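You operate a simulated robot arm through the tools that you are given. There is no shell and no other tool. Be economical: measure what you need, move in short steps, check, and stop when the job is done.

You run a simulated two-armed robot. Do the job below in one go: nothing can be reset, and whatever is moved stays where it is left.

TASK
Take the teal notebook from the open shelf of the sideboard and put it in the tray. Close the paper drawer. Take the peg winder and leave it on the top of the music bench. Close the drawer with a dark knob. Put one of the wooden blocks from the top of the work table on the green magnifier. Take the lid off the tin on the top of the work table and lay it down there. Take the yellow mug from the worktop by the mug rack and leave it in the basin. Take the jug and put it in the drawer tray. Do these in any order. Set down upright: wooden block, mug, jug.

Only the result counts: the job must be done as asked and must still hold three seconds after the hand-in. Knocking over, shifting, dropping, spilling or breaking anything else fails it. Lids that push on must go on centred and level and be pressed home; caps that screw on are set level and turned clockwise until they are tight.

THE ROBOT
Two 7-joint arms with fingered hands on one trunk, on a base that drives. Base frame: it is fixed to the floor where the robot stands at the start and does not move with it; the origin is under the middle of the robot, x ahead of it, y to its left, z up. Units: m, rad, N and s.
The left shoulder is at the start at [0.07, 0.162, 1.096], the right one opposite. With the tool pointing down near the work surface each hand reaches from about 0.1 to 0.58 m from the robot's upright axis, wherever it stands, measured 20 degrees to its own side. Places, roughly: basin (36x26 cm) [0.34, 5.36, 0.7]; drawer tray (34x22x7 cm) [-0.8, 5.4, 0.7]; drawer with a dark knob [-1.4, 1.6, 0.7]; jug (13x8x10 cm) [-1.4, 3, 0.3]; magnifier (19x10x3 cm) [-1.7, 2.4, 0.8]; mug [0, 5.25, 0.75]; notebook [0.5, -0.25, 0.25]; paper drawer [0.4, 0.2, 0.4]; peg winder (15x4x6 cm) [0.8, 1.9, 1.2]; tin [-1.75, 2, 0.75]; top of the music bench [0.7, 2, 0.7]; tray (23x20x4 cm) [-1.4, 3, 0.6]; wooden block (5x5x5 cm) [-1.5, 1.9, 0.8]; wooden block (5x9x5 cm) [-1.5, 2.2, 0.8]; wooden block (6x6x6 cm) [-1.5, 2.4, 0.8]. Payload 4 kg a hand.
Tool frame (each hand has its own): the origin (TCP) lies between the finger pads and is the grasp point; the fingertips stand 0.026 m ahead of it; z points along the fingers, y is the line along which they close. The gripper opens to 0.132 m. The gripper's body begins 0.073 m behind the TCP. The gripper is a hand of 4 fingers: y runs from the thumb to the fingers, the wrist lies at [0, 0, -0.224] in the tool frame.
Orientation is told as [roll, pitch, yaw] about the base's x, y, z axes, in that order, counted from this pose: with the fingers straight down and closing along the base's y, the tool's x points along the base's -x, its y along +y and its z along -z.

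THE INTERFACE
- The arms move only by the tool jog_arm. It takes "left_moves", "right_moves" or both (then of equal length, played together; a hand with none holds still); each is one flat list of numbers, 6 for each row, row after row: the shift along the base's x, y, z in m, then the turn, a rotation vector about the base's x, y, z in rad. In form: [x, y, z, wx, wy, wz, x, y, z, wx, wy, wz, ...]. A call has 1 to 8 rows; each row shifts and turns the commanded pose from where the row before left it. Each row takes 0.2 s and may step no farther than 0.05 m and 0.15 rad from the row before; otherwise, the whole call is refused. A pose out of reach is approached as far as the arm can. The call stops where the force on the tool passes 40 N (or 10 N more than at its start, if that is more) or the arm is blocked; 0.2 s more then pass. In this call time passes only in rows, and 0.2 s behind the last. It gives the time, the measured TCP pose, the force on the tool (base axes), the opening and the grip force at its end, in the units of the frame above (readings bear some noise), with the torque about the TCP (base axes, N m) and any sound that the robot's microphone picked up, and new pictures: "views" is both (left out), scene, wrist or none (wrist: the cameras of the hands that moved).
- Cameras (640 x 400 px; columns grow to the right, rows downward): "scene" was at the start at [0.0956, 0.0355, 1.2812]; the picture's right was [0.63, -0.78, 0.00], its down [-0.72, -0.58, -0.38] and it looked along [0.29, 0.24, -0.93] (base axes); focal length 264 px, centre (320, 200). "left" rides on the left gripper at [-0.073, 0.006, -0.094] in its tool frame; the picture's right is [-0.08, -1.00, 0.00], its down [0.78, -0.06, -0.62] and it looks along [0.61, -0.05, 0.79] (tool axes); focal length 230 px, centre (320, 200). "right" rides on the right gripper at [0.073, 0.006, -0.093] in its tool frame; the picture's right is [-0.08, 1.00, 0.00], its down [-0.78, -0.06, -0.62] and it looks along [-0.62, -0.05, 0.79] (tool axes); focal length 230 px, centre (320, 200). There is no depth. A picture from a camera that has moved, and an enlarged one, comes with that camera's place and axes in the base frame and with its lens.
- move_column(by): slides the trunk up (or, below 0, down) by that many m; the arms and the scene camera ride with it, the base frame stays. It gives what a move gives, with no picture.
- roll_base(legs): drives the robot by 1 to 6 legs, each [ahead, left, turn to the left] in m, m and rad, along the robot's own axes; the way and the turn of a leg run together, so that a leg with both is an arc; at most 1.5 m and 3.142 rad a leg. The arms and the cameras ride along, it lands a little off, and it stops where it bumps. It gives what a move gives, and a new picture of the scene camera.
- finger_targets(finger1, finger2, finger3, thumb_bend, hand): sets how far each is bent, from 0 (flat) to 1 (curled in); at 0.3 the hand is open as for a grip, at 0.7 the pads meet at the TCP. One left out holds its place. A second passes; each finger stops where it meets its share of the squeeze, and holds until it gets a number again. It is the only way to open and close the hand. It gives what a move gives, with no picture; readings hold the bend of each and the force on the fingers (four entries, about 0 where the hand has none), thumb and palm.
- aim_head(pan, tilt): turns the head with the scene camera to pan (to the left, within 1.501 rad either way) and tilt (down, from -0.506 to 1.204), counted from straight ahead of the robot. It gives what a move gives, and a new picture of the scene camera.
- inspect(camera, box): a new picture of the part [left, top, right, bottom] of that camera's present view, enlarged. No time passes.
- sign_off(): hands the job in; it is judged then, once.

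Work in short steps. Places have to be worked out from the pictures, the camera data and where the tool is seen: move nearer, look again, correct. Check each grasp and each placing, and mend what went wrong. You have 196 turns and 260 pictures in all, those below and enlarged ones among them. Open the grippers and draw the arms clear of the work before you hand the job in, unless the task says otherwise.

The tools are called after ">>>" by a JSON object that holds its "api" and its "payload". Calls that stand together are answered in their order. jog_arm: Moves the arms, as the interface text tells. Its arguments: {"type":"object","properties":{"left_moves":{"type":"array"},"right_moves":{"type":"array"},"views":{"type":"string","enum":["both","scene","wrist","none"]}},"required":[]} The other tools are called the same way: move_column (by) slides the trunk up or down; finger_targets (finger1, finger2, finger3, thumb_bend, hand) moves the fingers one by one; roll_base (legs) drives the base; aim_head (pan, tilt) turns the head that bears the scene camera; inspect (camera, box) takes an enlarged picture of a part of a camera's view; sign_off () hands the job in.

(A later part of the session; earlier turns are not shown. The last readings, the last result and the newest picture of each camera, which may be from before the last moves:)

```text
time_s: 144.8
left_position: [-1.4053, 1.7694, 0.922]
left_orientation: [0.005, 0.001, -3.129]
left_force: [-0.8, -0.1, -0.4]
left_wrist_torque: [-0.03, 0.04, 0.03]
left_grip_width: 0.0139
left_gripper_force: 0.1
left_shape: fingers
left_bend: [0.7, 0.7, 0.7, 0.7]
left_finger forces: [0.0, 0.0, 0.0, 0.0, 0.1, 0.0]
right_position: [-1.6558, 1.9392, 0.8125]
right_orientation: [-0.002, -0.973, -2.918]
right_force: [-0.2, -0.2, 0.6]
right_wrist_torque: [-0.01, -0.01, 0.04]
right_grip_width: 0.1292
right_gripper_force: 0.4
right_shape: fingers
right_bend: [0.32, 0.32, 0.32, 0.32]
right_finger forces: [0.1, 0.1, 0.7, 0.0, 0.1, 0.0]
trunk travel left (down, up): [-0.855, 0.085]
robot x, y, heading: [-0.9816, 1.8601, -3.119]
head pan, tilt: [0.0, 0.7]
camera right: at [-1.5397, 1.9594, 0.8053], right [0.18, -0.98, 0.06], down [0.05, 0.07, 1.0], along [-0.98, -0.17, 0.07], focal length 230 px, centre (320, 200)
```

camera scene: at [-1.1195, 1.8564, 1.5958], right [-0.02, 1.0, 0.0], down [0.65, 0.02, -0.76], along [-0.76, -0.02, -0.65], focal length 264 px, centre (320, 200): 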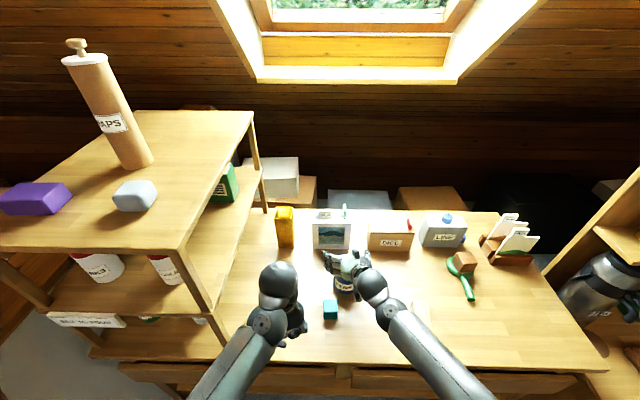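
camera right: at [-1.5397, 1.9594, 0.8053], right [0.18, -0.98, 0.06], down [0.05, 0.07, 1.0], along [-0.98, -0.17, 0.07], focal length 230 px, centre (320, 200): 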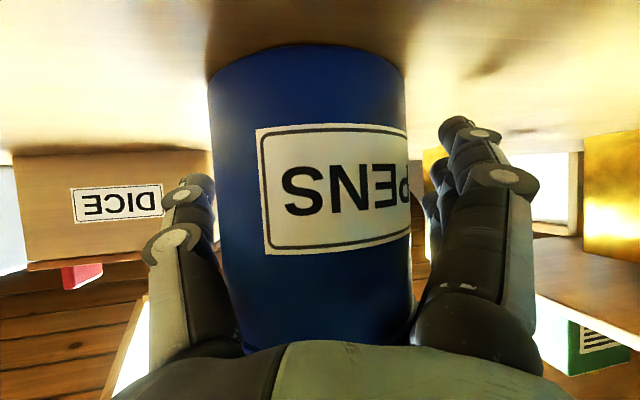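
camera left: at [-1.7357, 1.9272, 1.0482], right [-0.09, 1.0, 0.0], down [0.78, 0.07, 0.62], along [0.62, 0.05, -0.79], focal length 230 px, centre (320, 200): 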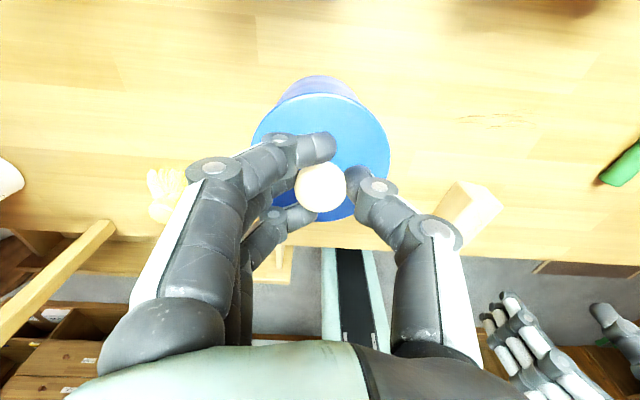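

Well placed around the body. I close the right hand on it.

>>> {"api": "finger_targets", "payload": {"hand": "right", "finger1": 0.6, "finger2": 0.6, "finger3": 0.6, "thumb_bend": 0.6}}

>>> {"api": "finger_targets", "payload": {"hand": "left", "finger1": 0.48, "finger2": 0.48, "finger3": 0.48, "thumb_bend": 0.48}}

>>> {"api": "jog_arm", "payload": {"left_moves": [0, 0, 0.045, 0, 0, 0, -0.03, 0, 0.01, 0, 0, 0, -0.03, 0.03, 0, 0, 0, 0, -0.03, 0.03, 0, 0, 0, 0, -0.03, 0.03, 0, 0, 0, 0, -0.03, 0.03, 0, 0, 0, 0, -0.035, 0.02, 0, 0, 0, 0], "views": "both"}}

```text
time_s: 145.8
left_position: [-1.4056, 1.7688, 0.9226]
left_orientation: [0.006, 0.003, -3.128]
left_force: [0.3, 1.0, -0.1]
left_wrist_torque: [0.0, -0.01, -0.01]
left_grip_width: 0.0142
left_gripper_force: 0.1
left_shape: fingers
left_bend: [0.7, 0.7, 0.7, 0.7]
left_finger forces: [0.0, 0.1, 0.0, 0.0, 0.1, 0.0]
right_position: [-1.6571, 1.9388, 0.8127]
right_orientation: [-0.004, -0.975, -2.918]
right_force: [0.6, -1.7, 1.1]
right_wrist_torque: [-0.05, -0.01, 0.01]
right_grip_width: 0.088
right_gripper_force: 30.4
right_shape: fingers
right_bend: [0.47, 0.48, 0.56, 0.5]
right_finger forces: [7.5, 7.8, 15.2, 0.1, 30.5, 0.0]
trunk travel left (down, up): [-0.855, 0.085]
robot x, y, heading: [-0.9823, 1.8608, -3.117]
head pan, tilt: [0.0, 0.7]
heard: snap
```

```text
time_s: 146.8
left_position: [-1.4043, 1.7695, 0.9216]
left_orientation: [0.006, 0.003, -3.127]
left_force: [-0.7, -0.4, 1.0]
left_wrist_torque: [-0.01, -0.03, -0.03]
left_grip_width: 0.0768
left_gripper_force: 0.1
left_shape: fingers
left_bend: [0.48, 0.48, 0.48, 0.48]
left_finger forces: [0.1, 0.1, 0.0, 0.0, 0.0, 0.1]
right_position: [-1.6558, 1.9385, 0.8127]
right_orientation: [-0.004, -0.974, -2.916]
right_force: [0.3, 0.0, 0.1]
right_wrist_torque: [-0.03, 0.01, 0.0]
right_grip_width: 0.088
right_gripper_force: 31.0
right_shape: fingers
right_bend: [0.47, 0.48, 0.56, 0.5]
right_finger forces: [7.6, 7.8, 15.4, 0.0, 30.7, 0.0]
trunk travel left (down, up): [-0.855, 0.085]
robot x, y, heading: [-0.9797, 1.8586, -3.114]
head pan, tilt: [0.0, 0.7]
```

```text
time_s: 148.6
left_position: [-1.5918, 1.8789, 0.9285]
left_orientation: [0.04, 0.0, -3.105]
left_force: [1.1, 0.0, 0.2]
left_wrist_torque: [0.04, -0.01, -0.03]
left_grip_width: 0.0776
left_gripper_force: 0.0
left_shape: fingers
left_bend: [0.48, 0.48, 0.48, 0.48]
left_finger forces: [0.0, 0.1, 0.0, 0.1, 0.0, 0.1]
left hand out of reach, approached as far as the arm can: row 1, 2
right_position: [-1.6555, 1.9375, 0.8126]
right_orientation: [-0.004, -0.973, -2.916]
right_force: [0.8, -1.0, -0.7]
right_wrist_torque: [0.04, 0.0, -0.03]
right_grip_width: 0.0883
right_gripper_force: 30.0
right_shape: fingers
right_bend: [0.47, 0.48, 0.56, 0.5]
right_finger forces: [7.6, 7.9, 14.8, 0.1, 30.1, 0.0]
trunk travel left (down, up): [-0.855, 0.085]
robot x, y, heading: [-0.9786, 1.862, -3.114]
head pan, tilt: [0.0, 0.7]
stopped in row 7 (left hand): the arm was blocked; the commanded pose is now the measured one
camera scene: at [-1.1158, 1.8568, 1.5962], right [-0.02, 1.0, 0.0], down [0.64, 0.02, -0.77], along [-0.76, -0.02, -0.64], focal length 264 px, centre (320, 200)
camera left: at [-1.6642, 1.875, 1.0217], right [-0.11, 0.99, -0.04], down [0.78, 0.11, 0.61], along [0.61, 0.04, -0.79], focal length 230 px, centre (320, 200)
```

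scene: 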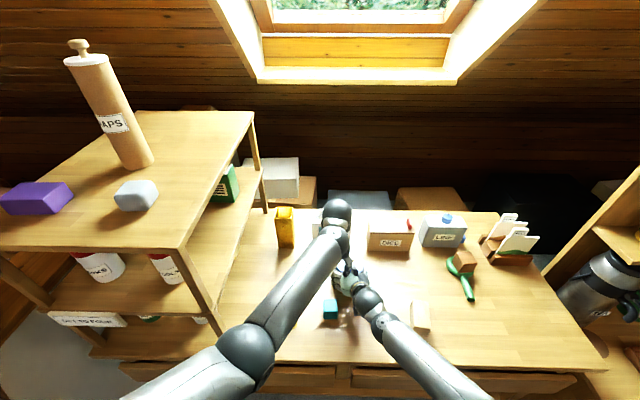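
left: 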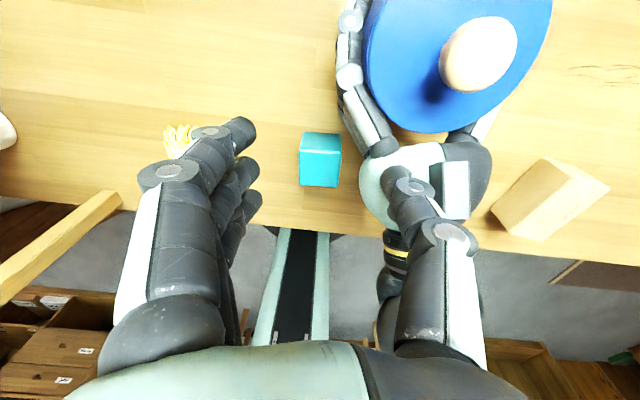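

A "snap" was heard on gripping – the lid may have loosened. The left thumb touched the right hand; I lift the left hand higher before moving over the knob.

>>> {"api": "jog_arm", "payload": {"left_moves": [0, -0.02, 0.02, -0.035, 0, -0.02, 0, -0.01, 0.04, 0, 0, 0, 0, 0, 0.03, 0, 0, 0], "views": "wrist"}}

```text
time_s: 149.4
left_position: [-1.5911, 1.8539, 1.0172]
left_orientation: [0.072, 0.005, -3.128]
left_force: [0.2, -1.2, 0.4]
left_wrist_torque: [-0.04, 0.0, -0.05]
left_grip_width: 0.0777
left_gripper_force: 0.0
left_shape: fingers
left_bend: [0.48, 0.48, 0.48, 0.48]
left_finger forces: [0.1, 0.0, 0.0, 0.0, 0.0, 0.0]
right_position: [-1.6572, 1.9387, 0.8137]
right_orientation: [-0.002, -0.974, -2.918]
right_force: [-0.3, -1.2, -0.4]
right_wrist_torque: [-0.02, 0.01, 0.02]
right_grip_width: 0.0881
right_gripper_force: 30.7
right_shape: fingers
right_bend: [0.47, 0.48, 0.56, 0.5]
right_finger forces: [7.6, 8.0, 14.9, 0.0, 30.2, 0.0]
trunk travel left (down, up): [-0.855, 0.085]
robot x, y, heading: [-0.9813, 1.8567, -3.117]
head pan, tilt: [0.0, 0.7]
camera left: at [-1.6644, 1.8537, 1.1115], right [-0.09, 0.99, -0.07], down [0.78, 0.12, 0.61], along [0.62, 0.0, -0.79], focal length 230 px, centre (320, 200)
```

left: 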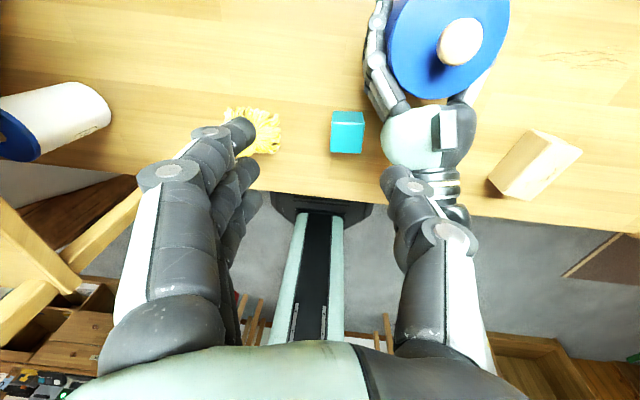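

>>> {"api": "jog_arm", "payload": {"left_moves": [-0.03, 0.02, 0, 0.07, 0, 0, -0.02, 0.035, 0, 0, 0, 0, -0.02, 0.034, 0, 0, 0, 0], "views": "wrist"}}

```text
time_s: 150.2
left_position: [-1.6547, 1.9359, 1.0187]
left_orientation: [-0.003, 0.006, -3.104]
left_force: [1.9, 2.0, 0.3]
left_wrist_torque: [-0.18, 0.18, -0.06]
left_grip_width: 0.0772
left_gripper_force: 0.0
left_shape: fingers
left_bend: [0.48, 0.48, 0.48, 0.48]
left_finger forces: [0.0, 0.0, 0.1, 0.1, 0.1, 0.0]
left hand out of reach, approached as far as the arm can: row 3
right_position: [-1.6577, 1.9373, 0.8124]
right_orientation: [-0.004, -0.974, -2.918]
right_force: [-0.7, 0.0, -1.0]
right_wrist_torque: [0.0, 0.02, 0.03]
right_grip_width: 0.0882
right_gripper_force: 30.0
right_shape: fingers
right_bend: [0.47, 0.48, 0.56, 0.5]
right_finger forces: [7.6, 7.9, 14.8, 0.0, 30.2, 0.1]
trunk travel left (down, up): [-0.855, 0.085]
robot x, y, heading: [-0.9799, 1.8596, -3.116]
head pan, tilt: [0.0, 0.7]
camera left: at [-1.7284, 1.9276, 1.1116], right [-0.12, 0.99, 0.0], down [0.78, 0.09, 0.62], along [0.62, 0.07, -0.78], focal length 230 px, centre (320, 200)
```

left: 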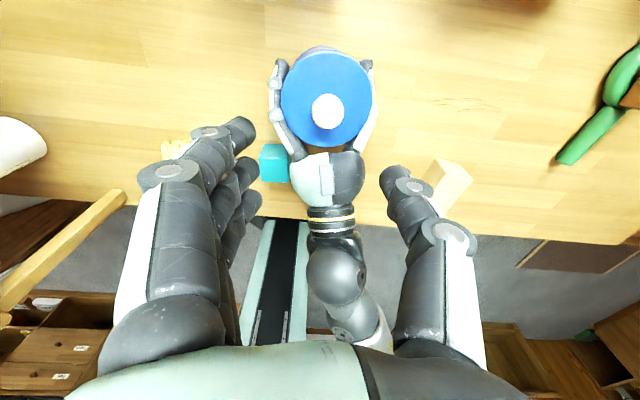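

Aligned above the knob; I correct 7 mm and descend.

>>> {"api": "jog_arm", "payload": {"left_moves": [-0.007, 0.006, -0.03, 0, 0, 0, 0, 0, -0.04, 0, 0, 0, 0, 0, -0.03, 0, 0, 0], "views": "wrist"}}

```text
time_s: 151.0
left_position: [-1.6433, 1.9327, 0.9499]
left_orientation: [0.001, 0.001, -3.128]
left_force: [-0.2, -0.1, -0.5]
left_wrist_torque: [0.01, 0.01, 0.01]
left_grip_width: 0.0772
left_gripper_force: 0.1
left_shape: fingers
left_bend: [0.48, 0.48, 0.48, 0.48]
left_finger forces: [0.0, 0.0, 0.0, 0.0, 0.0, 0.0]
left hand out of reach, approached as far as the arm can: row 1, 2, 3
right_position: [-1.6561, 1.9396, 0.8128]
right_orientation: [-0.002, -0.973, -2.918]
right_force: [1.0, 0.8, -1.2]
right_wrist_torque: [0.0, 0.02, -0.01]
right_grip_width: 0.0881
right_gripper_force: 30.7
right_shape: fingers
right_bend: [0.47, 0.48, 0.56, 0.5]
right_finger forces: [7.7, 7.9, 14.8, 0.1, 30.3, 0.1]
trunk travel left (down, up): [-0.855, 0.085]
robot x, y, heading: [-0.9839, 1.8615, -3.116]
head pan, tilt: [0.0, 0.7]
camera left: at [-1.7177, 1.9262, 1.0438], right [-0.09, 1.0, 0.0], down [0.78, 0.07, 0.62], along [0.62, 0.05, -0.79], focal length 230 px, centre (320, 200)
```

left: 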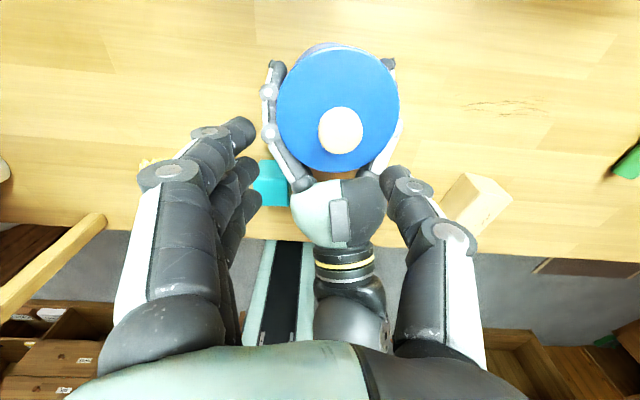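

The left arm is at its reach limit there. I raise the tin with the right hand and bring it 6 cm closer, with the left rising too.

>>> {"api": "jog_arm", "payload": {"left_moves": [0, 0, 0.04, 0, 0, 0, 0, 0, 0.04, 0, 0, 0, 0.03, 0, 0, 0, 0, 0, 0.02, 0, 0, 0, 0, 0], "right_moves": [0, 0, 0.03, 0, 0, 0, 0, 0, 0.03, 0, 0, 0, 0.03, -0.005, 0, 0, 0, 0, 0.03, -0.005, 0, 0, 0, 0], "views": "both"}}

```text
time_s: 152.0
left_position: [-1.6153, 1.9216, 1.0234]
left_orientation: [0.004, -0.004, -3.118]
left_force: [0.5, -0.2, -0.8]
left_wrist_torque: [0.05, 0.02, 0.0]
left_grip_width: 0.0773
left_gripper_force: 0.2
left_shape: fingers
left_bend: [0.48, 0.48, 0.48, 0.48]
left_finger forces: [0.1, 0.0, 0.0, 0.0, 0.0, 0.0]
left hand out of reach, approached as far as the arm can: row 4
right_position: [-1.5955, 1.9297, 0.874]
right_orientation: [-0.003, -0.976, -2.917]
right_force: [-0.4, -0.2, -1.6]
right_wrist_torque: [0.0, -0.01, -0.02]
right_grip_width: 0.0881
right_gripper_force: 30.4
right_shape: fingers
right_bend: [0.47, 0.48, 0.56, 0.5]
right_finger forces: [7.6, 8.1, 14.7, 0.1, 30.1, 0.1]
trunk travel left (down, up): [-0.855, 0.085]
robot x, y, heading: [-0.9787, 1.8613, -3.121]
head pan, tilt: [0.0, 0.7]
heard: snap
camera scene: at [-1.1147, 1.8575, 1.5963], right [-0.02, 1.0, 0.0], down [0.64, 0.02, -0.77], along [-0.77, -0.02, -0.64], focal length 264 px, centre (320, 200)
camera right: at [-1.4793, 1.9499, 0.8667], right [0.18, -0.98, 0.06], down [0.06, 0.07, 1.0], along [-0.98, -0.17, 0.07], focal length 230 px, centre (320, 200)
camera left: at [-1.6885, 1.9148, 1.118], right [-0.1, 0.99, 0.0], down [0.79, 0.08, 0.61], along [0.61, 0.06, -0.79], focal length 230 px, centre (320, 200)
```

scene: 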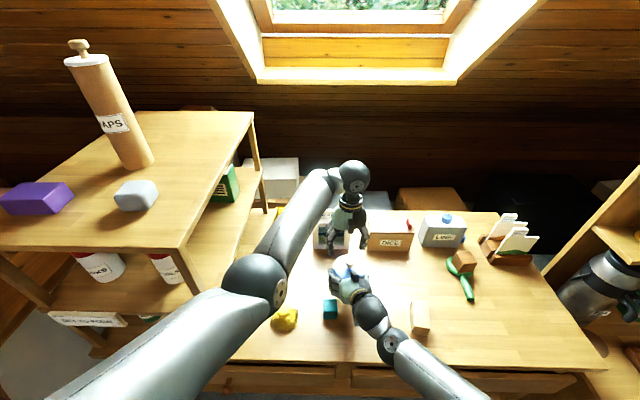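
right: 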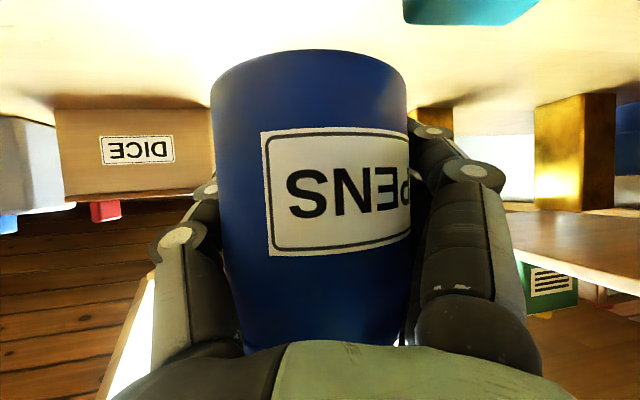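
left: 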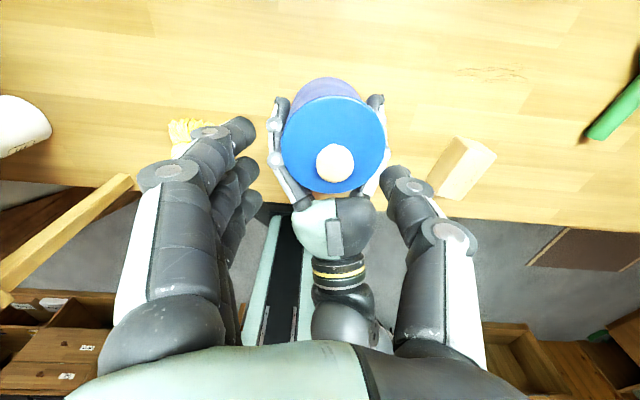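

The tin is lifted and nearer; knob ≈(−1.602, 1.935, 0.957). I bring the left hand down on it.

>>> {"api": "jog_arm", "payload": {"left_moves": [0.012, 0.013, 0, 0, 0, 0, 0, 0, -0.03, 0, 0, 0, 0, 0, -0.022, 0, 0, 0], "views": "wrist"}}

```text
time_s: 152.8
left_position: [-1.6119, 1.9361, 0.9635]
left_orientation: [0.007, 0.0, -3.123]
left_force: [0.3, 0.2, 0.1]
left_wrist_torque: [0.01, -0.03, -0.03]
left_grip_width: 0.0772
left_gripper_force: 0.0
left_shape: fingers
left_bend: [0.48, 0.48, 0.48, 0.48]
left_finger forces: [0.0, 0.0, 0.0, 0.0, 0.0, 0.1]
left hand out of reach, approached as far as the arm can: row 1
right_position: [-1.5974, 1.9291, 0.8724]
right_orientation: [-0.002, -0.973, -2.918]
right_force: [-1.3, -0.6, -1.8]
right_wrist_torque: [0.03, -0.01, -0.01]
right_grip_width: 0.0879
right_gripper_force: 30.0
right_shape: fingers
right_bend: [0.47, 0.48, 0.56, 0.5]
right_finger forces: [7.5, 7.9, 14.7, 0.0, 30.1, 0.0]
trunk travel left (down, up): [-0.855, 0.085]
robot x, y, heading: [-0.9851, 1.8626, -3.122]
head pan, tilt: [0.0, 0.7]
camera left: at [-1.6855, 1.9279, 1.0574], right [-0.1, 1.0, -0.01], down [0.78, 0.08, 0.62], along [0.61, 0.05, -0.79], focal length 230 px, centre (320, 200)
```

left: 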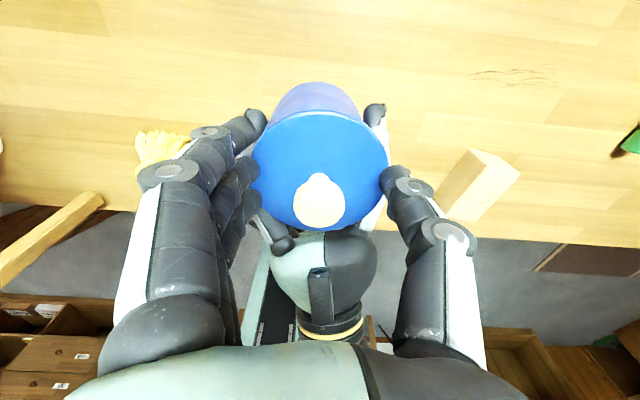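

Knob is exactly between the fingers. I raise 4 mm and close.

>>> {"api": "jog_arm", "payload": {"left_moves": [0, 0, 0.004, 0, 0, 0], "views": "none"}}

>>> {"api": "finger_targets", "payload": {"hand": "left", "finger1": 0.76, "finger2": 0.76, "finger3": 0.76, "thumb_bend": 0.72}}

>>> {"api": "jog_arm", "payload": {"left_moves": [0, 0, 0.008, 0, 0, 0, 0, 0, 0.01, 0, 0, 0], "views": "wrist"}}

```text
time_s: 153.2
left_position: [-1.6155, 1.9302, 0.9685]
left_orientation: [0.006, -0.007, -3.117]
left_force: [0.1, -0.1, 0.1]
left_wrist_torque: [0.01, -0.01, 0.01]
left_grip_width: 0.0774
left_gripper_force: 0.0
left_shape: fingers
left_bend: [0.48, 0.48, 0.48, 0.48]
left_finger forces: [0.1, 0.0, 0.0, 0.0, 0.1, 0.0]
right_position: [-1.5969, 1.9291, 0.8727]
right_orientation: [-0.003, -0.974, -2.916]
right_force: [0.5, -0.3, -1.1]
right_wrist_torque: [-0.01, 0.02, 0.01]
right_grip_width: 0.088
right_gripper_force: 30.4
right_shape: fingers
right_bend: [0.47, 0.48, 0.56, 0.5]
right_finger forces: [7.5, 8.0, 14.7, 0.0, 30.1, 0.0]
trunk travel left (down, up): [-0.855, 0.085]
robot x, y, heading: [-0.9827, 1.8611, -3.12]
head pan, tilt: [0.0, 0.7]
```

```text
time_s: 154.2
left_position: [-1.6135, 1.9291, 0.9663]
left_orientation: [0.01, -0.002, -3.117]
left_force: [-3.0, -0.1, 0.9]
left_wrist_torque: [0.05, 0.04, 0.05]
left_grip_width: 0.0142
left_gripper_force: 12.1
left_shape: fingers
left_bend: [0.76, 0.74, 0.7, 0.67]
left_finger forces: [0.1, 3.7, 9.7, 0.0, 11.3, 0.1]
right_position: [-1.5968, 1.9295, 0.8732]
right_orientation: [-0.003, -0.972, -2.917]
right_force: [2.5, 0.2, -3.3]
right_wrist_torque: [-0.02, 0.17, 0.02]
right_grip_width: 0.088
right_gripper_force: 31.1
right_shape: fingers
right_bend: [0.47, 0.48, 0.56, 0.51]
right_finger forces: [7.9, 8.1, 16.4, 0.1, 30.1, 0.0]
trunk travel left (down, up): [-0.855, 0.085]
robot x, y, heading: [-0.9827, 1.8596, -3.115]
head pan, tilt: [0.0, 0.7]
heard: snap
```

```text
time_s: 154.8
left_position: [-1.6218, 1.9187, 0.9853]
left_orientation: [0.018, -0.01, -3.105]
left_force: [0.0, -0.6, -0.3]
left_wrist_torque: [0.01, -0.01, 0.0]
left_grip_width: 0.0144
left_gripper_force: 10.6
left_shape: fingers
left_bend: [0.76, 0.75, 0.71, 0.67]
left_finger forces: [0.0, 2.9, 9.4, 0.0, 9.7, 0.0]
right_position: [-1.5971, 1.9294, 0.8736]
right_orientation: [-0.004, -0.974, -2.918]
right_force: [-0.1, 0.6, -2.1]
right_wrist_torque: [-0.01, 0.02, 0.01]
right_grip_width: 0.0879
right_gripper_force: 30.2
right_shape: fingers
right_bend: [0.47, 0.48, 0.56, 0.51]
right_finger forces: [7.6, 8.0, 14.8, 0.1, 30.0, 0.1]
trunk travel left (down, up): [-0.855, 0.085]
robot x, y, heading: [-0.9846, 1.863, -3.117]
head pan, tilt: [0.0, 0.7]
camera left: at [-1.6939, 1.9121, 1.0808], right [-0.12, 0.99, -0.02], down [0.79, 0.1, 0.61], along [0.61, 0.06, -0.79], focal length 230 px, centre (320, 200)
```

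left: 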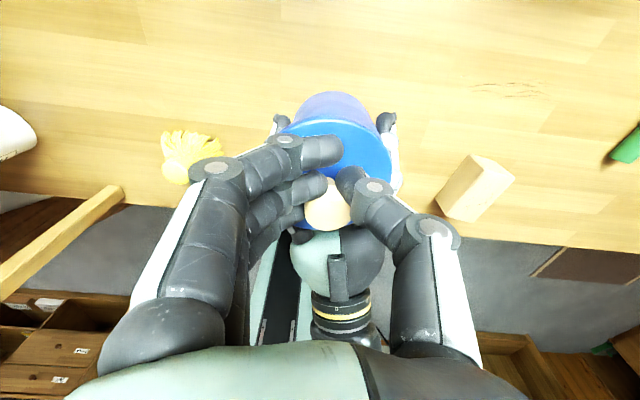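

>>> {"api": "inspect", "payload": {"camera": "left", "box": [220, 70, 440, 240]}}

>>> {"api": "inspect", "payload": {"camera": "scene", "box": [280, 180, 440, 300]}}

```text
2.35 times, centred on (330, 155) of left
camera zoom: at [-1.6939, 1.9121, 1.0808], right [-0.12, 0.99, -0.02], down [0.79, 0.1, 0.61], along [0.61, 0.06, -0.79], focal length 541 px, centre (296, 306)
```

zoom: 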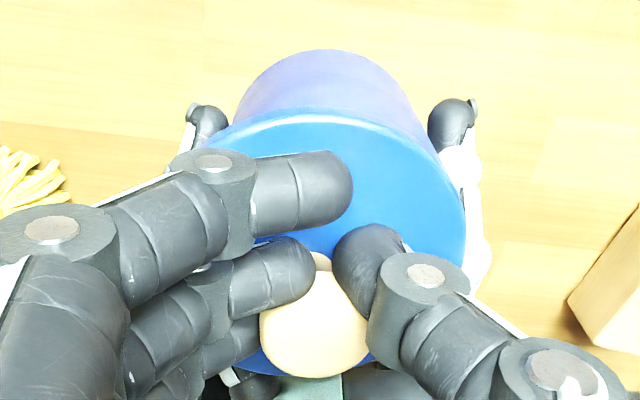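

```text
3.33 times, centred on (360, 240) of scene
camera zoom: at [-1.1165, 1.857, 1.5961], right [-0.02, 1.0, 0.0], down [0.64, 0.02, -0.76], along [-0.76, -0.02, -0.64], focal length 878 px, centre (187, 67)
```

zoom: 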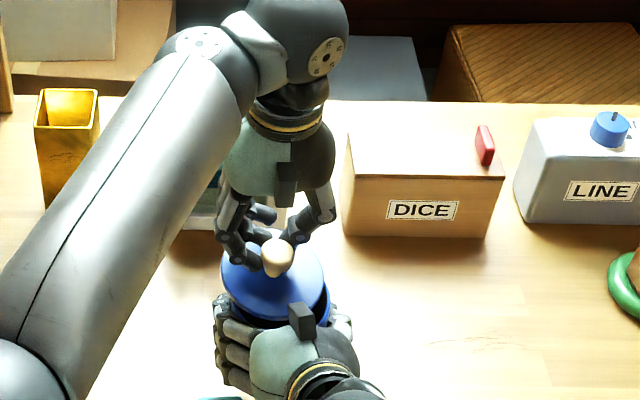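

The lid is off: in the head view it sits offset above the tin rim. I lift it clear and carry it left to the free table spot around (−1.63, 1.80).

>>> {"api": "jog_arm", "payload": {"left_moves": [0, -0.005, 0.03, 0, 0, 0, 0, -0.02, 0.02, 0, 0, 0, 0, -0.04, 0, 0, 0, 0, 0, -0.04, 0, 0, 0, 0, 0, -0.015, -0.02, 0, 0, 0], "views": "both"}}

```text
time_s: 156.0
left_position: [-1.6087, 1.8204, 1.0137]
left_orientation: [0.001, 0.003, -3.13]
left_force: [0.2, 0.3, -1.0]
left_wrist_torque: [-0.02, 0.02, 0.0]
left_grip_width: 0.014
left_gripper_force: 11.1
left_shape: fingers
left_bend: [0.76, 0.75, 0.71, 0.67]
left_finger forces: [0.0, 2.9, 9.5, 0.0, 9.5, 0.0]
right_position: [-1.5966, 1.9288, 0.8725]
right_orientation: [-0.003, -0.975, -2.917]
right_force: [-0.5, 0.0, -0.6]
right_wrist_torque: [-0.04, 0.0, 0.0]
right_grip_width: 0.0881
right_gripper_force: 30.2
right_shape: fingers
right_bend: [0.47, 0.48, 0.56, 0.51]
right_finger forces: [7.6, 8.0, 14.7, 0.0, 30.0, 0.0]
trunk travel left (down, up): [-0.855, 0.085]
robot x, y, heading: [-0.9821, 1.8626, -3.117]
head pan, tilt: [0.0, 0.7]
camera scene: at [-1.1171, 1.8567, 1.5961], right [-0.02, 1.0, 0.0], down [0.64, 0.02, -0.76], along [-0.76, -0.02, -0.64], focal length 264 px, centre (320, 200)
camera left: at [-1.6826, 1.8151, 1.1069], right [-0.09, 1.0, 0.0], down [0.78, 0.07, 0.62], along [0.62, 0.05, -0.78], focal length 230 px, centre (320, 200)
```

scene: 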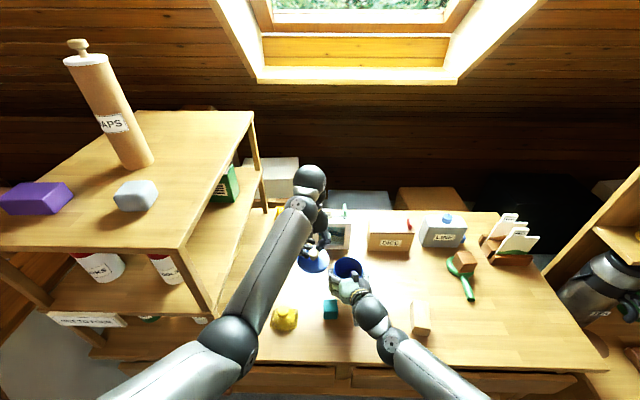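
left: 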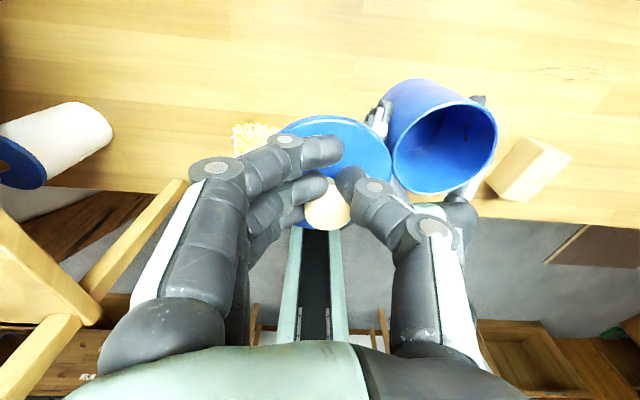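

Lid held, tin open. I return the tin to its place with the right hand and lower the lid on the left.

>>> {"api": "jog_arm", "payload": {"right_moves": [-0.03, 0.005, 0, 0, 0, 0, -0.03, 0.005, 0, 0, 0, 0, 0, 0, -0.03, 0, 0, 0, 0, 0, -0.02, 0, 0, 0, 0, 0, -0.008, 0, 0, 0], "left_moves": [-0.015, -0.01, 0, 0, 0, 0, -0.015, -0.01, 0, 0, 0, 0, 0, 0, -0.04, 0, 0, 0, 0, 0, -0.04, 0, 0, 0, 0, 0, -0.04, 0, 0, 0], "views": "both"}}

```text
time_s: 157.2
left_position: [-1.6392, 1.7998, 0.893]
left_orientation: [0.001, 0.004, -3.128]
left_force: [0.1, -0.7, -0.8]
left_wrist_torque: [0.0, 0.0, 0.02]
left_grip_width: 0.0144
left_gripper_force: 10.3
left_shape: fingers
left_bend: [0.76, 0.75, 0.71, 0.67]
left_finger forces: [0.0, 2.5, 9.1, 0.0, 9.2, 0.0]
right_position: [-1.6569, 1.9377, 0.8141]
right_orientation: [-0.003, -0.975, -2.918]
right_force: [1.0, 0.6, -1.6]
right_wrist_torque: [0.01, 0.02, -0.01]
right_grip_width: 0.0878
right_gripper_force: 29.9
right_shape: fingers
right_bend: [0.47, 0.48, 0.56, 0.51]
right_finger forces: [7.5, 8.1, 14.4, 0.1, 29.7, 0.0]
trunk travel left (down, up): [-0.855, 0.085]
robot x, y, heading: [-0.9824, 1.8587, -3.118]
head pan, tilt: [0.0, 0.7]
camera scene: at [-1.1176, 1.8576, 1.5961], right [-0.02, 1.0, 0.0], down [0.64, 0.02, -0.76], along [-0.76, -0.02, -0.64], focal length 264 px, centre (320, 200)
camera right: at [-1.541, 1.9596, 0.807], right [0.18, -0.98, 0.06], down [0.05, 0.07, 1.0], along [-0.98, -0.17, 0.07], focal length 230 px, centre (320, 200)
camera left: at [-1.7136, 1.7933, 0.9868], right [-0.09, 1.0, 0.0], down [0.78, 0.07, 0.62], along [0.62, 0.05, -0.79], focal length 230 px, centre (320, 200)
```

scene: 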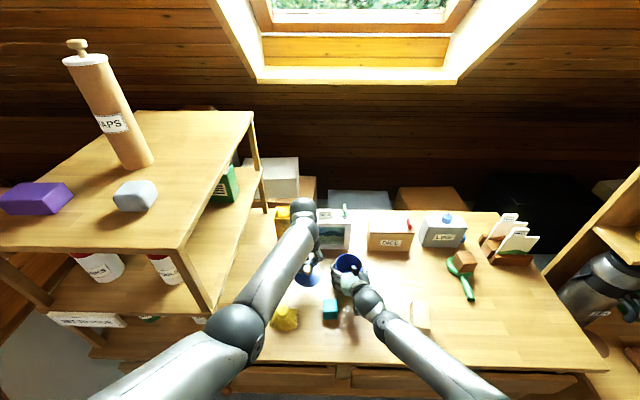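
right: 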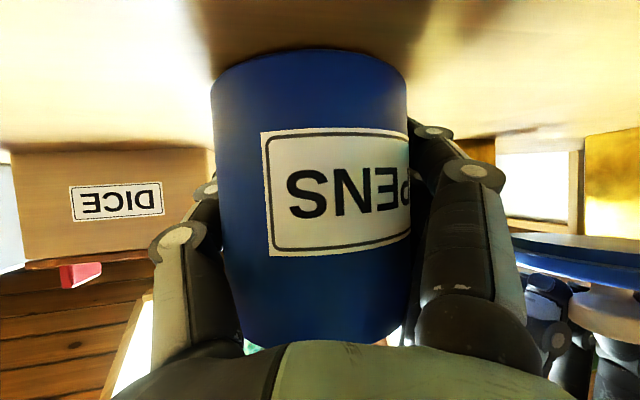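
left: 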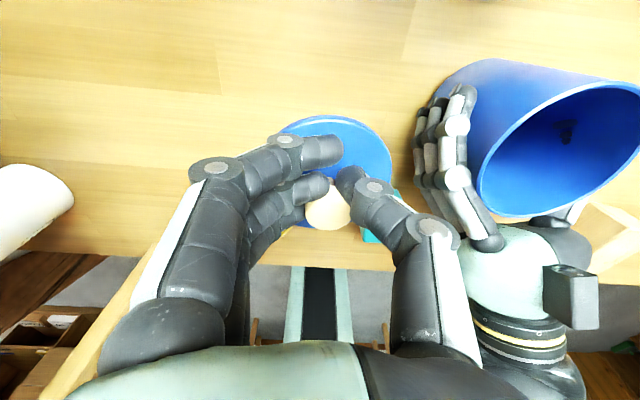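

Lower the lid to the table, slightly more to the left; settle the tin 2 mm.

>>> {"api": "jog_arm", "payload": {"left_moves": [0, -0.015, -0.03, 0, 0, 0, 0, 0, -0.03, 0, 0, 0, 0, 0, -0.012, 0, 0, 0, 0, 0, -0.008, 0, 0, 0], "right_moves": [0, 0, -0.001, 0, 0, 0, 0, 0, -0.001, 0, 0, 0, 0, 0, 0, 0, 0, 0, 0, 0, 0, 0, 0, 0], "views": "wrist"}}

```text
time_s: 158.2
left_position: [-1.6394, 1.7853, 0.8141]
left_orientation: [0.002, 0.004, -3.128]
left_force: [-0.3, -0.6, 0.1]
left_wrist_torque: [0.03, 0.02, 0.02]
left_grip_width: 0.0145
left_gripper_force: 9.7
left_shape: fingers
left_bend: [0.76, 0.75, 0.71, 0.67]
left_finger forces: [0.0, 2.4, 8.9, 0.0, 9.1, 0.0]
right_position: [-1.6571, 1.9388, 0.8135]
right_orientation: [-0.005, -0.974, -2.917]
right_force: [0.4, -0.1, -1.7]
right_wrist_torque: [-0.02, -0.02, -0.04]
right_grip_width: 0.0881
right_gripper_force: 30.0
right_shape: fingers
right_bend: [0.47, 0.48, 0.56, 0.51]
right_finger forces: [7.5, 8.0, 14.4, 0.0, 29.9, 0.1]
trunk travel left (down, up): [-0.855, 0.085]
robot x, y, heading: [-0.9827, 1.8614, -3.12]
head pan, tilt: [0.0, 0.7]
camera right: at [-1.5406, 1.959, 0.8056], right [0.18, -0.98, 0.06], down [0.05, 0.07, 1.0], along [-0.98, -0.17, 0.07], focal length 230 px, centre (320, 200)
camera left: at [-1.7135, 1.7788, 0.9082], right [-0.09, 1.0, 0.0], down [0.78, 0.07, 0.62], along [0.62, 0.05, -0.79], focal length 230 px, centre (320, 200)
```

right: 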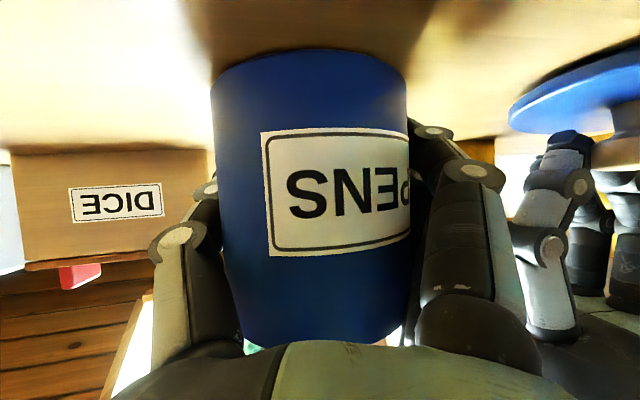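
left: 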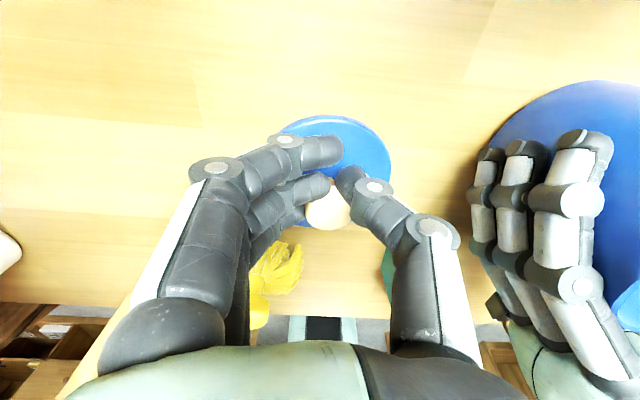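

Not touching yet. Lower in small steps.

>>> {"api": "jog_arm", "payload": {"left_moves": [0, 0, -0.006, 0, 0, 0, 0, 0, -0.005, 0, 0, 0, 0, 0, -0.004, 0, 0, 0], "views": "none"}}

```text
time_s: 159.0
left_position: [-1.64, 1.7851, 0.803]
left_orientation: [0.001, -0.002, -3.13]
left_force: [-1.5, -0.7, 11.9]
left_wrist_torque: [0.14, -0.08, 0.03]
left_grip_width: 0.0136
left_gripper_force: 13.0
left_shape: fingers
left_bend: [0.76, 0.75, 0.71, 0.68]
left_finger forces: [0.0, 3.3, 10.8, 0.0, 12.1, 0.0]
right_position: [-1.6564, 1.9393, 0.8129]
right_orientation: [-0.004, -0.976, -2.917]
right_force: [0.3, -0.1, -0.9]
right_wrist_torque: [-0.01, 0.0, 0.01]
right_grip_width: 0.0882
right_gripper_force: 30.6
right_shape: fingers
right_bend: [0.47, 0.48, 0.56, 0.51]
right_finger forces: [7.6, 8.0, 14.5, 0.0, 29.8, 0.0]
trunk travel left (down, up): [-0.855, 0.085]
robot x, y, heading: [-0.9799, 1.8596, -3.114]
head pan, tilt: [0.0, 0.7]
```

Lid is on the table. I open the left hand, raise it, and open the right hand around the tin.

>>> {"api": "finger_targets", "payload": {"hand": "left", "finger1": 0.5, "finger2": 0.5, "finger3": 0.5, "thumb_bend": 0.5}}

>>> {"api": "finger_targets", "payload": {"hand": "right", "finger1": 0.34, "finger2": 0.34, "finger3": 0.34, "thumb_bend": 0.34}}

>>> {"api": "jog_arm", "payload": {"left_moves": [0, 0, 0.03, 0, 0, 0, 0, 0, 0.04, 0, 0, 0, 0, 0, 0.04, 0, 0, 0, 0, 0, 0.03, 0, 0, 0], "right_moves": [0, 0, 0.02, 0, 0, 0, 0, 0, 0.03, 0, 0, 0, 0, 0, 0.04, 0, 0, 0, 0, 0, 0.03, 0, 0, 0], "views": "both"}}

```text
time_s: 160.0
left_position: [-1.64, 1.7847, 0.7993]
left_orientation: [0.002, 0.003, -3.128]
left_force: [-0.2, -3.8, 6.7]
left_wrist_torque: [0.2, -0.03, -0.02]
left_grip_width: 0.0663
left_gripper_force: 3.2
left_shape: fingers
left_bend: [0.5, 0.5, 0.5, 0.52]
left_finger forces: [0.0, 0.1, 0.0, 0.1, 6.8, 0.1]
right_position: [-1.6561, 1.9389, 0.8137]
right_orientation: [-0.003, -0.975, -2.918]
right_force: [0.2, -0.7, -0.9]
right_wrist_torque: [-0.03, -0.05, 0.0]
right_grip_width: 0.0881
right_gripper_force: 30.1
right_shape: fingers
right_bend: [0.47, 0.48, 0.56, 0.51]
right_finger forces: [7.6, 8.0, 14.4, 0.0, 29.8, 0.0]
trunk travel left (down, up): [-0.855, 0.085]
robot x, y, heading: [-0.9797, 1.8614, -3.12]
head pan, tilt: [0.0, 0.7]
```

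```text
time_s: 161.0
left_position: [-1.6389, 1.7839, 0.8003]
left_orientation: [0.002, 0.001, -3.126]
left_force: [-0.7, -2.5, 4.7]
left_wrist_torque: [0.17, 0.0, 0.01]
left_grip_width: 0.0663
left_gripper_force: 2.5
left_shape: fingers
left_bend: [0.5, 0.5, 0.5, 0.52]
left_finger forces: [0.0, 0.0, 0.1, 0.0, 5.4, 0.0]
right_position: [-1.6555, 1.9376, 0.8146]
right_orientation: [-0.002, -0.976, -2.918]
right_force: [-0.3, -0.3, -0.1]
right_wrist_torque: [0.0, 0.0, 0.0]
right_grip_width: 0.1227
right_gripper_force: 0.1
right_shape: fingers
right_bend: [0.34, 0.34, 0.34, 0.34]
right_finger forces: [0.0, 0.0, 0.1, 0.0, 0.0, 0.0]
trunk travel left (down, up): [-0.855, 0.085]
robot x, y, heading: [-0.9822, 1.8604, -3.116]
head pan, tilt: [0.0, 0.7]
```

```text
time_s: 162.0
left_position: [-1.64, 1.7852, 0.942]
left_orientation: [0.002, 0.004, -3.129]
left_force: [0.2, 0.1, -1.4]
left_wrist_torque: [0.03, -0.02, 0.03]
left_grip_width: 0.0701
left_gripper_force: 0.0
left_shape: fingers
left_bend: [0.5, 0.5, 0.5, 0.5]
left_finger forces: [0.0, 0.1, 0.0, 0.0, 0.1, 0.1]
right_position: [-1.6586, 1.9389, 0.9324]
right_orientation: [-0.001, -0.973, -2.918]
right_force: [-0.4, 0.0, 0.0]
right_wrist_torque: [0.01, 0.02, 0.02]
right_grip_width: 0.123
right_gripper_force: 0.0
right_shape: fingers
right_bend: [0.34, 0.34, 0.34, 0.34]
right_finger forces: [0.0, 0.1, 0.0, 0.1, 0.0, 0.0]
trunk travel left (down, up): [-0.855, 0.085]
robot x, y, heading: [-0.9797, 1.8641, -3.12]
head pan, tilt: [0.0, 0.7]
camera scene: at [-1.116, 1.8578, 1.5961], right [-0.02, 1.0, 0.0], down [0.64, 0.02, -0.77], along [-0.76, -0.02, -0.64], focal length 264 px, centre (320, 200)
camera right: at [-1.5412, 1.9599, 0.9263], right [0.18, -0.98, 0.06], down [0.05, 0.07, 1.0], along [-0.98, -0.17, 0.07], focal length 230 px, centre (320, 200)
camera left: at [-1.7138, 1.7792, 1.0346], right [-0.09, 1.0, 0.0], down [0.78, 0.07, 0.62], along [0.62, 0.05, -0.79], focal length 230 px, centre (320, 200)
```

scene: 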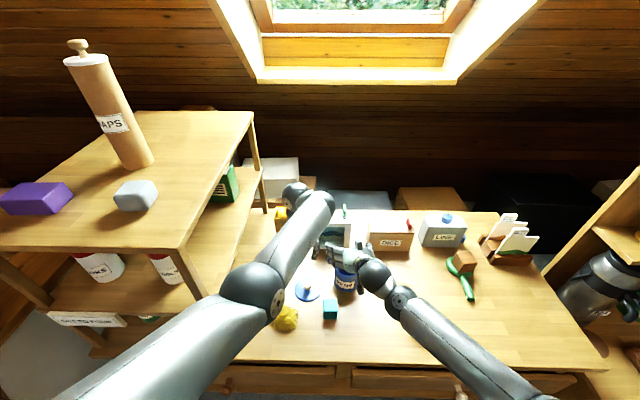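
right: 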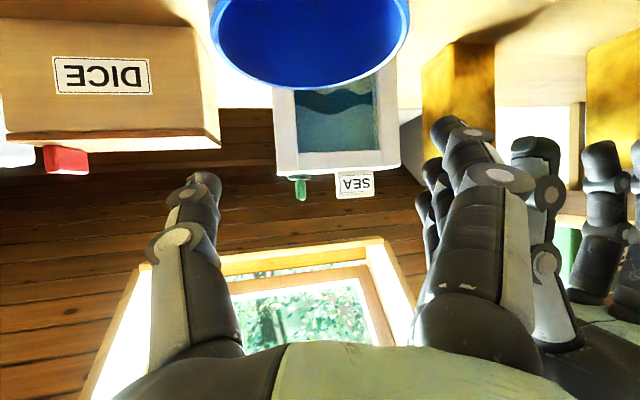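
left: 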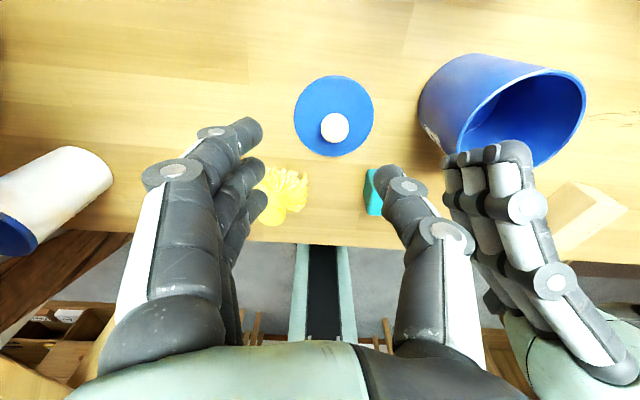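

Lid lies flat beside the open tin, both stable. I drive back.

>>> {"api": "roll_base", "payload": {"legs": [[-0.45, 0, 0]]}}

>>> {"api": "inspect", "payload": {"camera": "scene", "box": [200, 140, 520, 340]}}

```text
time_s: 164.7
left_position: [-1.1944, 1.7953, 0.9394]
left_orientation: [0.002, 0.003, -3.127]
left_force: [-0.2, -0.4, -0.6]
left_wrist_torque: [0.05, 0.04, 0.01]
left_grip_width: 0.0701
left_gripper_force: 0.0
left_shape: fingers
left_bend: [0.5, 0.5, 0.5, 0.5]
left_finger forces: [0.1, 0.0, 0.1, 0.1, 0.0, 0.0]
right_position: [-1.21, 1.9493, 0.9327]
right_orientation: [-0.001, -0.974, -2.917]
right_force: [0.0, 0.2, -0.4]
right_wrist_torque: [-0.01, 0.01, -0.02]
right_grip_width: 0.1226
right_gripper_force: 0.1
right_shape: fingers
right_bend: [0.34, 0.34, 0.34, 0.34]
right_finger forces: [0.0, 0.0, 0.0, 0.0, 0.0, 0.0]
trunk travel left (down, up): [-0.855, 0.085]
robot x, y, heading: [-0.5335, 1.8727, -3.116]
head pan, tilt: [0.0, 0.7]
camera scene: at [-0.6704, 1.8678, 1.596], right [-0.02, 1.0, 0.0], down [0.64, 0.02, -0.76], along [-0.76, -0.02, -0.64], focal length 264 px, centre (320, 200)
```

scene: 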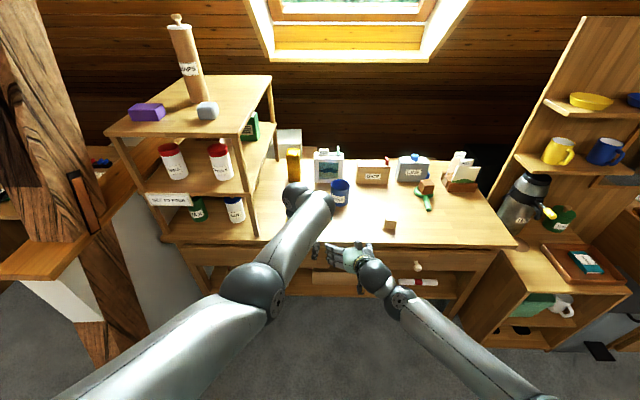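

```text
2.00 times, centred on (360, 240) of scene
camera zoom: at [-0.6704, 1.8678, 1.596], right [-0.02, 1.0, 0.0], down [0.64, 0.02, -0.76], along [-0.76, -0.02, -0.64], focal length 527 px, centre (240, 120)
```

zoom: 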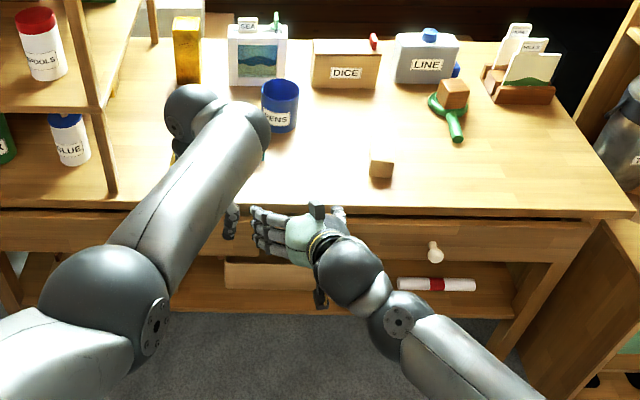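

Now the jug. I retract the arms, and shift right to the nightstand.

>>> {"api": "jog_arm", "payload": {"left_moves": [0.045, -0.01, 0, 0, 0, 0, 0.045, -0.01, 0, 0, 0, 0, 0.045, -0.01, 0, 0, 0, 0, 0.045, -0.01, 0, 0, 0, 0, 0.045, 0, 0, 0, 0, 0, 0.045, 0, 0, 0, 0, 0], "right_moves": [0.045, 0.02, 0, 0, 0, 0, 0.045, 0.02, -0.01, 0, 0, -0.05, 0.045, 0.02, -0.01, 0, 0, -0.05, 0.045, 0.01, -0.02, 0, 0, -0.05, 0.045, 0, -0.02, 0, 0, -0.06, 0.045, 0, -0.02, 0, 0, 0], "views": "none"}}

>>> {"api": "roll_base", "payload": {"legs": [[0, -0.95, 0]]}}

>>> {"api": "move_column", "payload": {"by": -0.5}}

>>> {"api": "aim_head", "payload": {"pan": -0.15, "tilt": 0.65}}

```text
refused: row 2 steps farther than a row can; nothing moved
```

```text
time_s: 169.7
left_position: [-1.2218, 2.7317, 0.9415]
left_orientation: [0.001, 0.003, -3.114]
left_force: [0.3, 0.5, 1.1]
left_wrist_torque: [-0.04, -0.03, 0.03]
left_grip_width: 0.0699
left_gripper_force: 0.0
left_shape: fingers
left_bend: [0.5, 0.5, 0.5, 0.5]
left_finger forces: [0.0, 0.1, 0.0, 0.0, 0.0, 0.0]
right_position: [-1.2408, 2.8849, 0.9323]
right_orientation: [-0.004, -0.974, -2.904]
right_force: [0.9, 0.0, -0.6]
right_wrist_torque: [0.01, -0.02, 0.01]
right_grip_width: 0.1227
right_gripper_force: 0.0
right_shape: fingers
right_bend: [0.34, 0.34, 0.34, 0.34]
right_finger forces: [0.0, 0.1, 0.1, 0.0, 0.1, 0.0]
trunk travel left (down, up): [-0.855, 0.085]
robot x, y, heading: [-0.5621, 2.8196, -3.108]
head pan, tilt: [0.0, 0.7]
camera scene: at [-0.6983, 2.8104, 1.5961], right [-0.04, 1.0, 0.0], down [0.64, 0.02, -0.76], along [-0.76, -0.03, -0.64], focal length 264 px, centre (320, 200)
```

scene: 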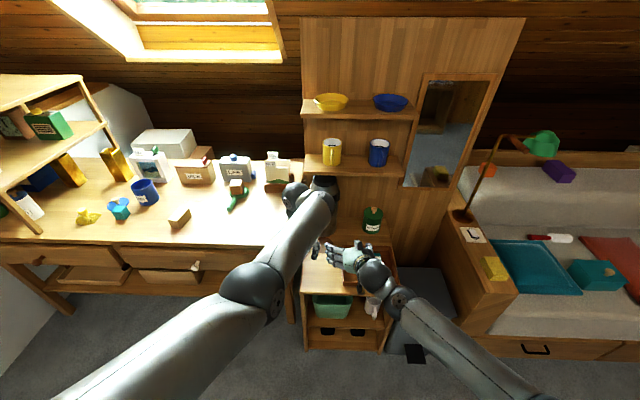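

```text
refused: -0.5 is not a number from -0.4 to 0.4
```

```text
time_s: 170.4
left_position: [-1.22, 2.7316, 0.9407]
left_orientation: [0.002, 0.003, -3.113]
left_force: [-0.6, 0.0, -0.4]
left_wrist_torque: [-0.04, 0.0, 0.0]
left_grip_width: 0.0698
left_gripper_force: 0.1
left_shape: fingers
left_bend: [0.5, 0.5, 0.5, 0.5]
left_finger forces: [0.0, 0.0, 0.0, 0.0, 0.1, 0.0]
right_position: [-1.2417, 2.8856, 0.9328]
right_orientation: [-0.002, -0.974, -2.903]
right_force: [0.9, -0.8, -0.8]
right_wrist_torque: [-0.03, 0.0, -0.03]
right_grip_width: 0.1227
right_gripper_force: 0.1
right_shape: fingers
right_bend: [0.34, 0.34, 0.34, 0.34]
right_finger forces: [0.0, 0.1, 0.0, 0.0, 0.0, 0.1]
trunk travel left (down, up): [-0.855, 0.085]
robot x, y, heading: [-0.5628, 2.8147, -3.101]
head pan, tilt: [-0.15, 0.649]
camera scene: at [-0.6998, 2.8241, 1.6005], right [0.11, 0.99, 0.0], down [0.6, -0.07, -0.8], along [-0.79, 0.09, -0.6], focal length 264 px, centre (320, 200)
```

scene: 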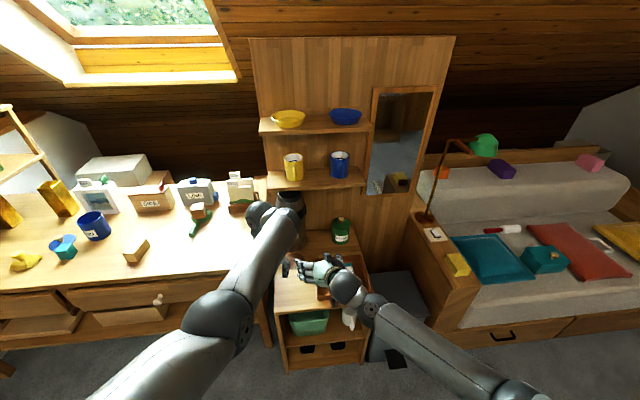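

I now retract both arms properly (the earlier call was refused).

>>> {"api": "jog_arm", "payload": {"left_moves": [0.04, 0, 0, 0, 0, 0, 0.04, 0, 0, 0, 0, 0, 0.04, 0, 0, 0, 0, 0, 0.04, 0, 0, 0, 0, 0, 0.04, 0, 0, 0, 0, 0, 0.04, 0, 0, 0, 0, 0], "right_moves": [0.04, 0.01, 0, 0, 0, -0.04, 0.04, 0.01, 0, 0, 0, -0.04, 0.04, 0.01, 0, 0, 0, -0.04, 0.04, 0.01, 0, 0, 0, -0.04, 0.04, 0.01, 0, 0, 0, -0.04, 0.04, 0, 0, 0, 0, -0.04], "views": "scene"}}

```text
time_s: 171.8
left_position: [-0.9671, 2.7231, 0.9285]
left_orientation: [0.0, 0.0, -3.115]
left_force: [-0.2, -0.2, 0.3]
left_wrist_torque: [0.01, 0.0, 0.01]
left_grip_width: 0.0706
left_gripper_force: 0.0
left_shape: fingers
left_bend: [0.5, 0.5, 0.5, 0.5]
left_finger forces: [0.0, 0.0, 0.1, 0.0, 0.0, 0.0]
left hand out of reach, approached as far as the arm can: row 5, 6
right_position: [-0.9984, 2.9357, 0.9331]
right_orientation: [-0.007, -0.977, -3.14]
right_force: [0.0, 0.0, -0.3]
right_wrist_torque: [0.0, 0.0, -0.01]
right_grip_width: 0.1229
right_gripper_force: 0.0
right_shape: fingers
right_bend: [0.34, 0.34, 0.34, 0.34]
right_finger forces: [0.0, 0.0, 0.0, 0.0, 0.0, 0.1]
trunk travel left (down, up): [-0.855, 0.085]
robot x, y, heading: [-0.566, 2.8134, -3.102]
head pan, tilt: [-0.15, 0.649]
camera scene: at [-0.6951, 2.8213, 1.601], right [0.11, 0.99, 0.0], down [0.6, -0.07, -0.8], along [-0.79, 0.09, -0.6], focal length 264 px, centre (320, 200)
```

scene: 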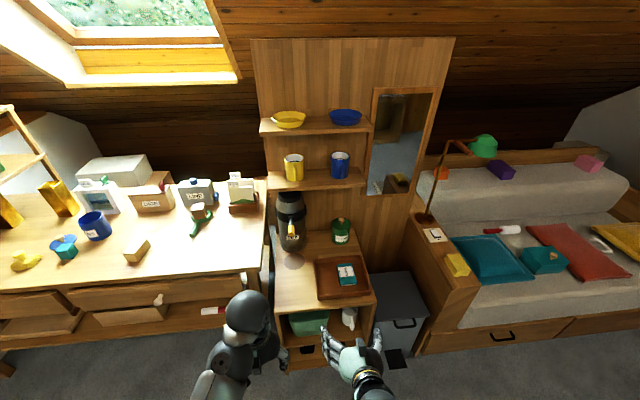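

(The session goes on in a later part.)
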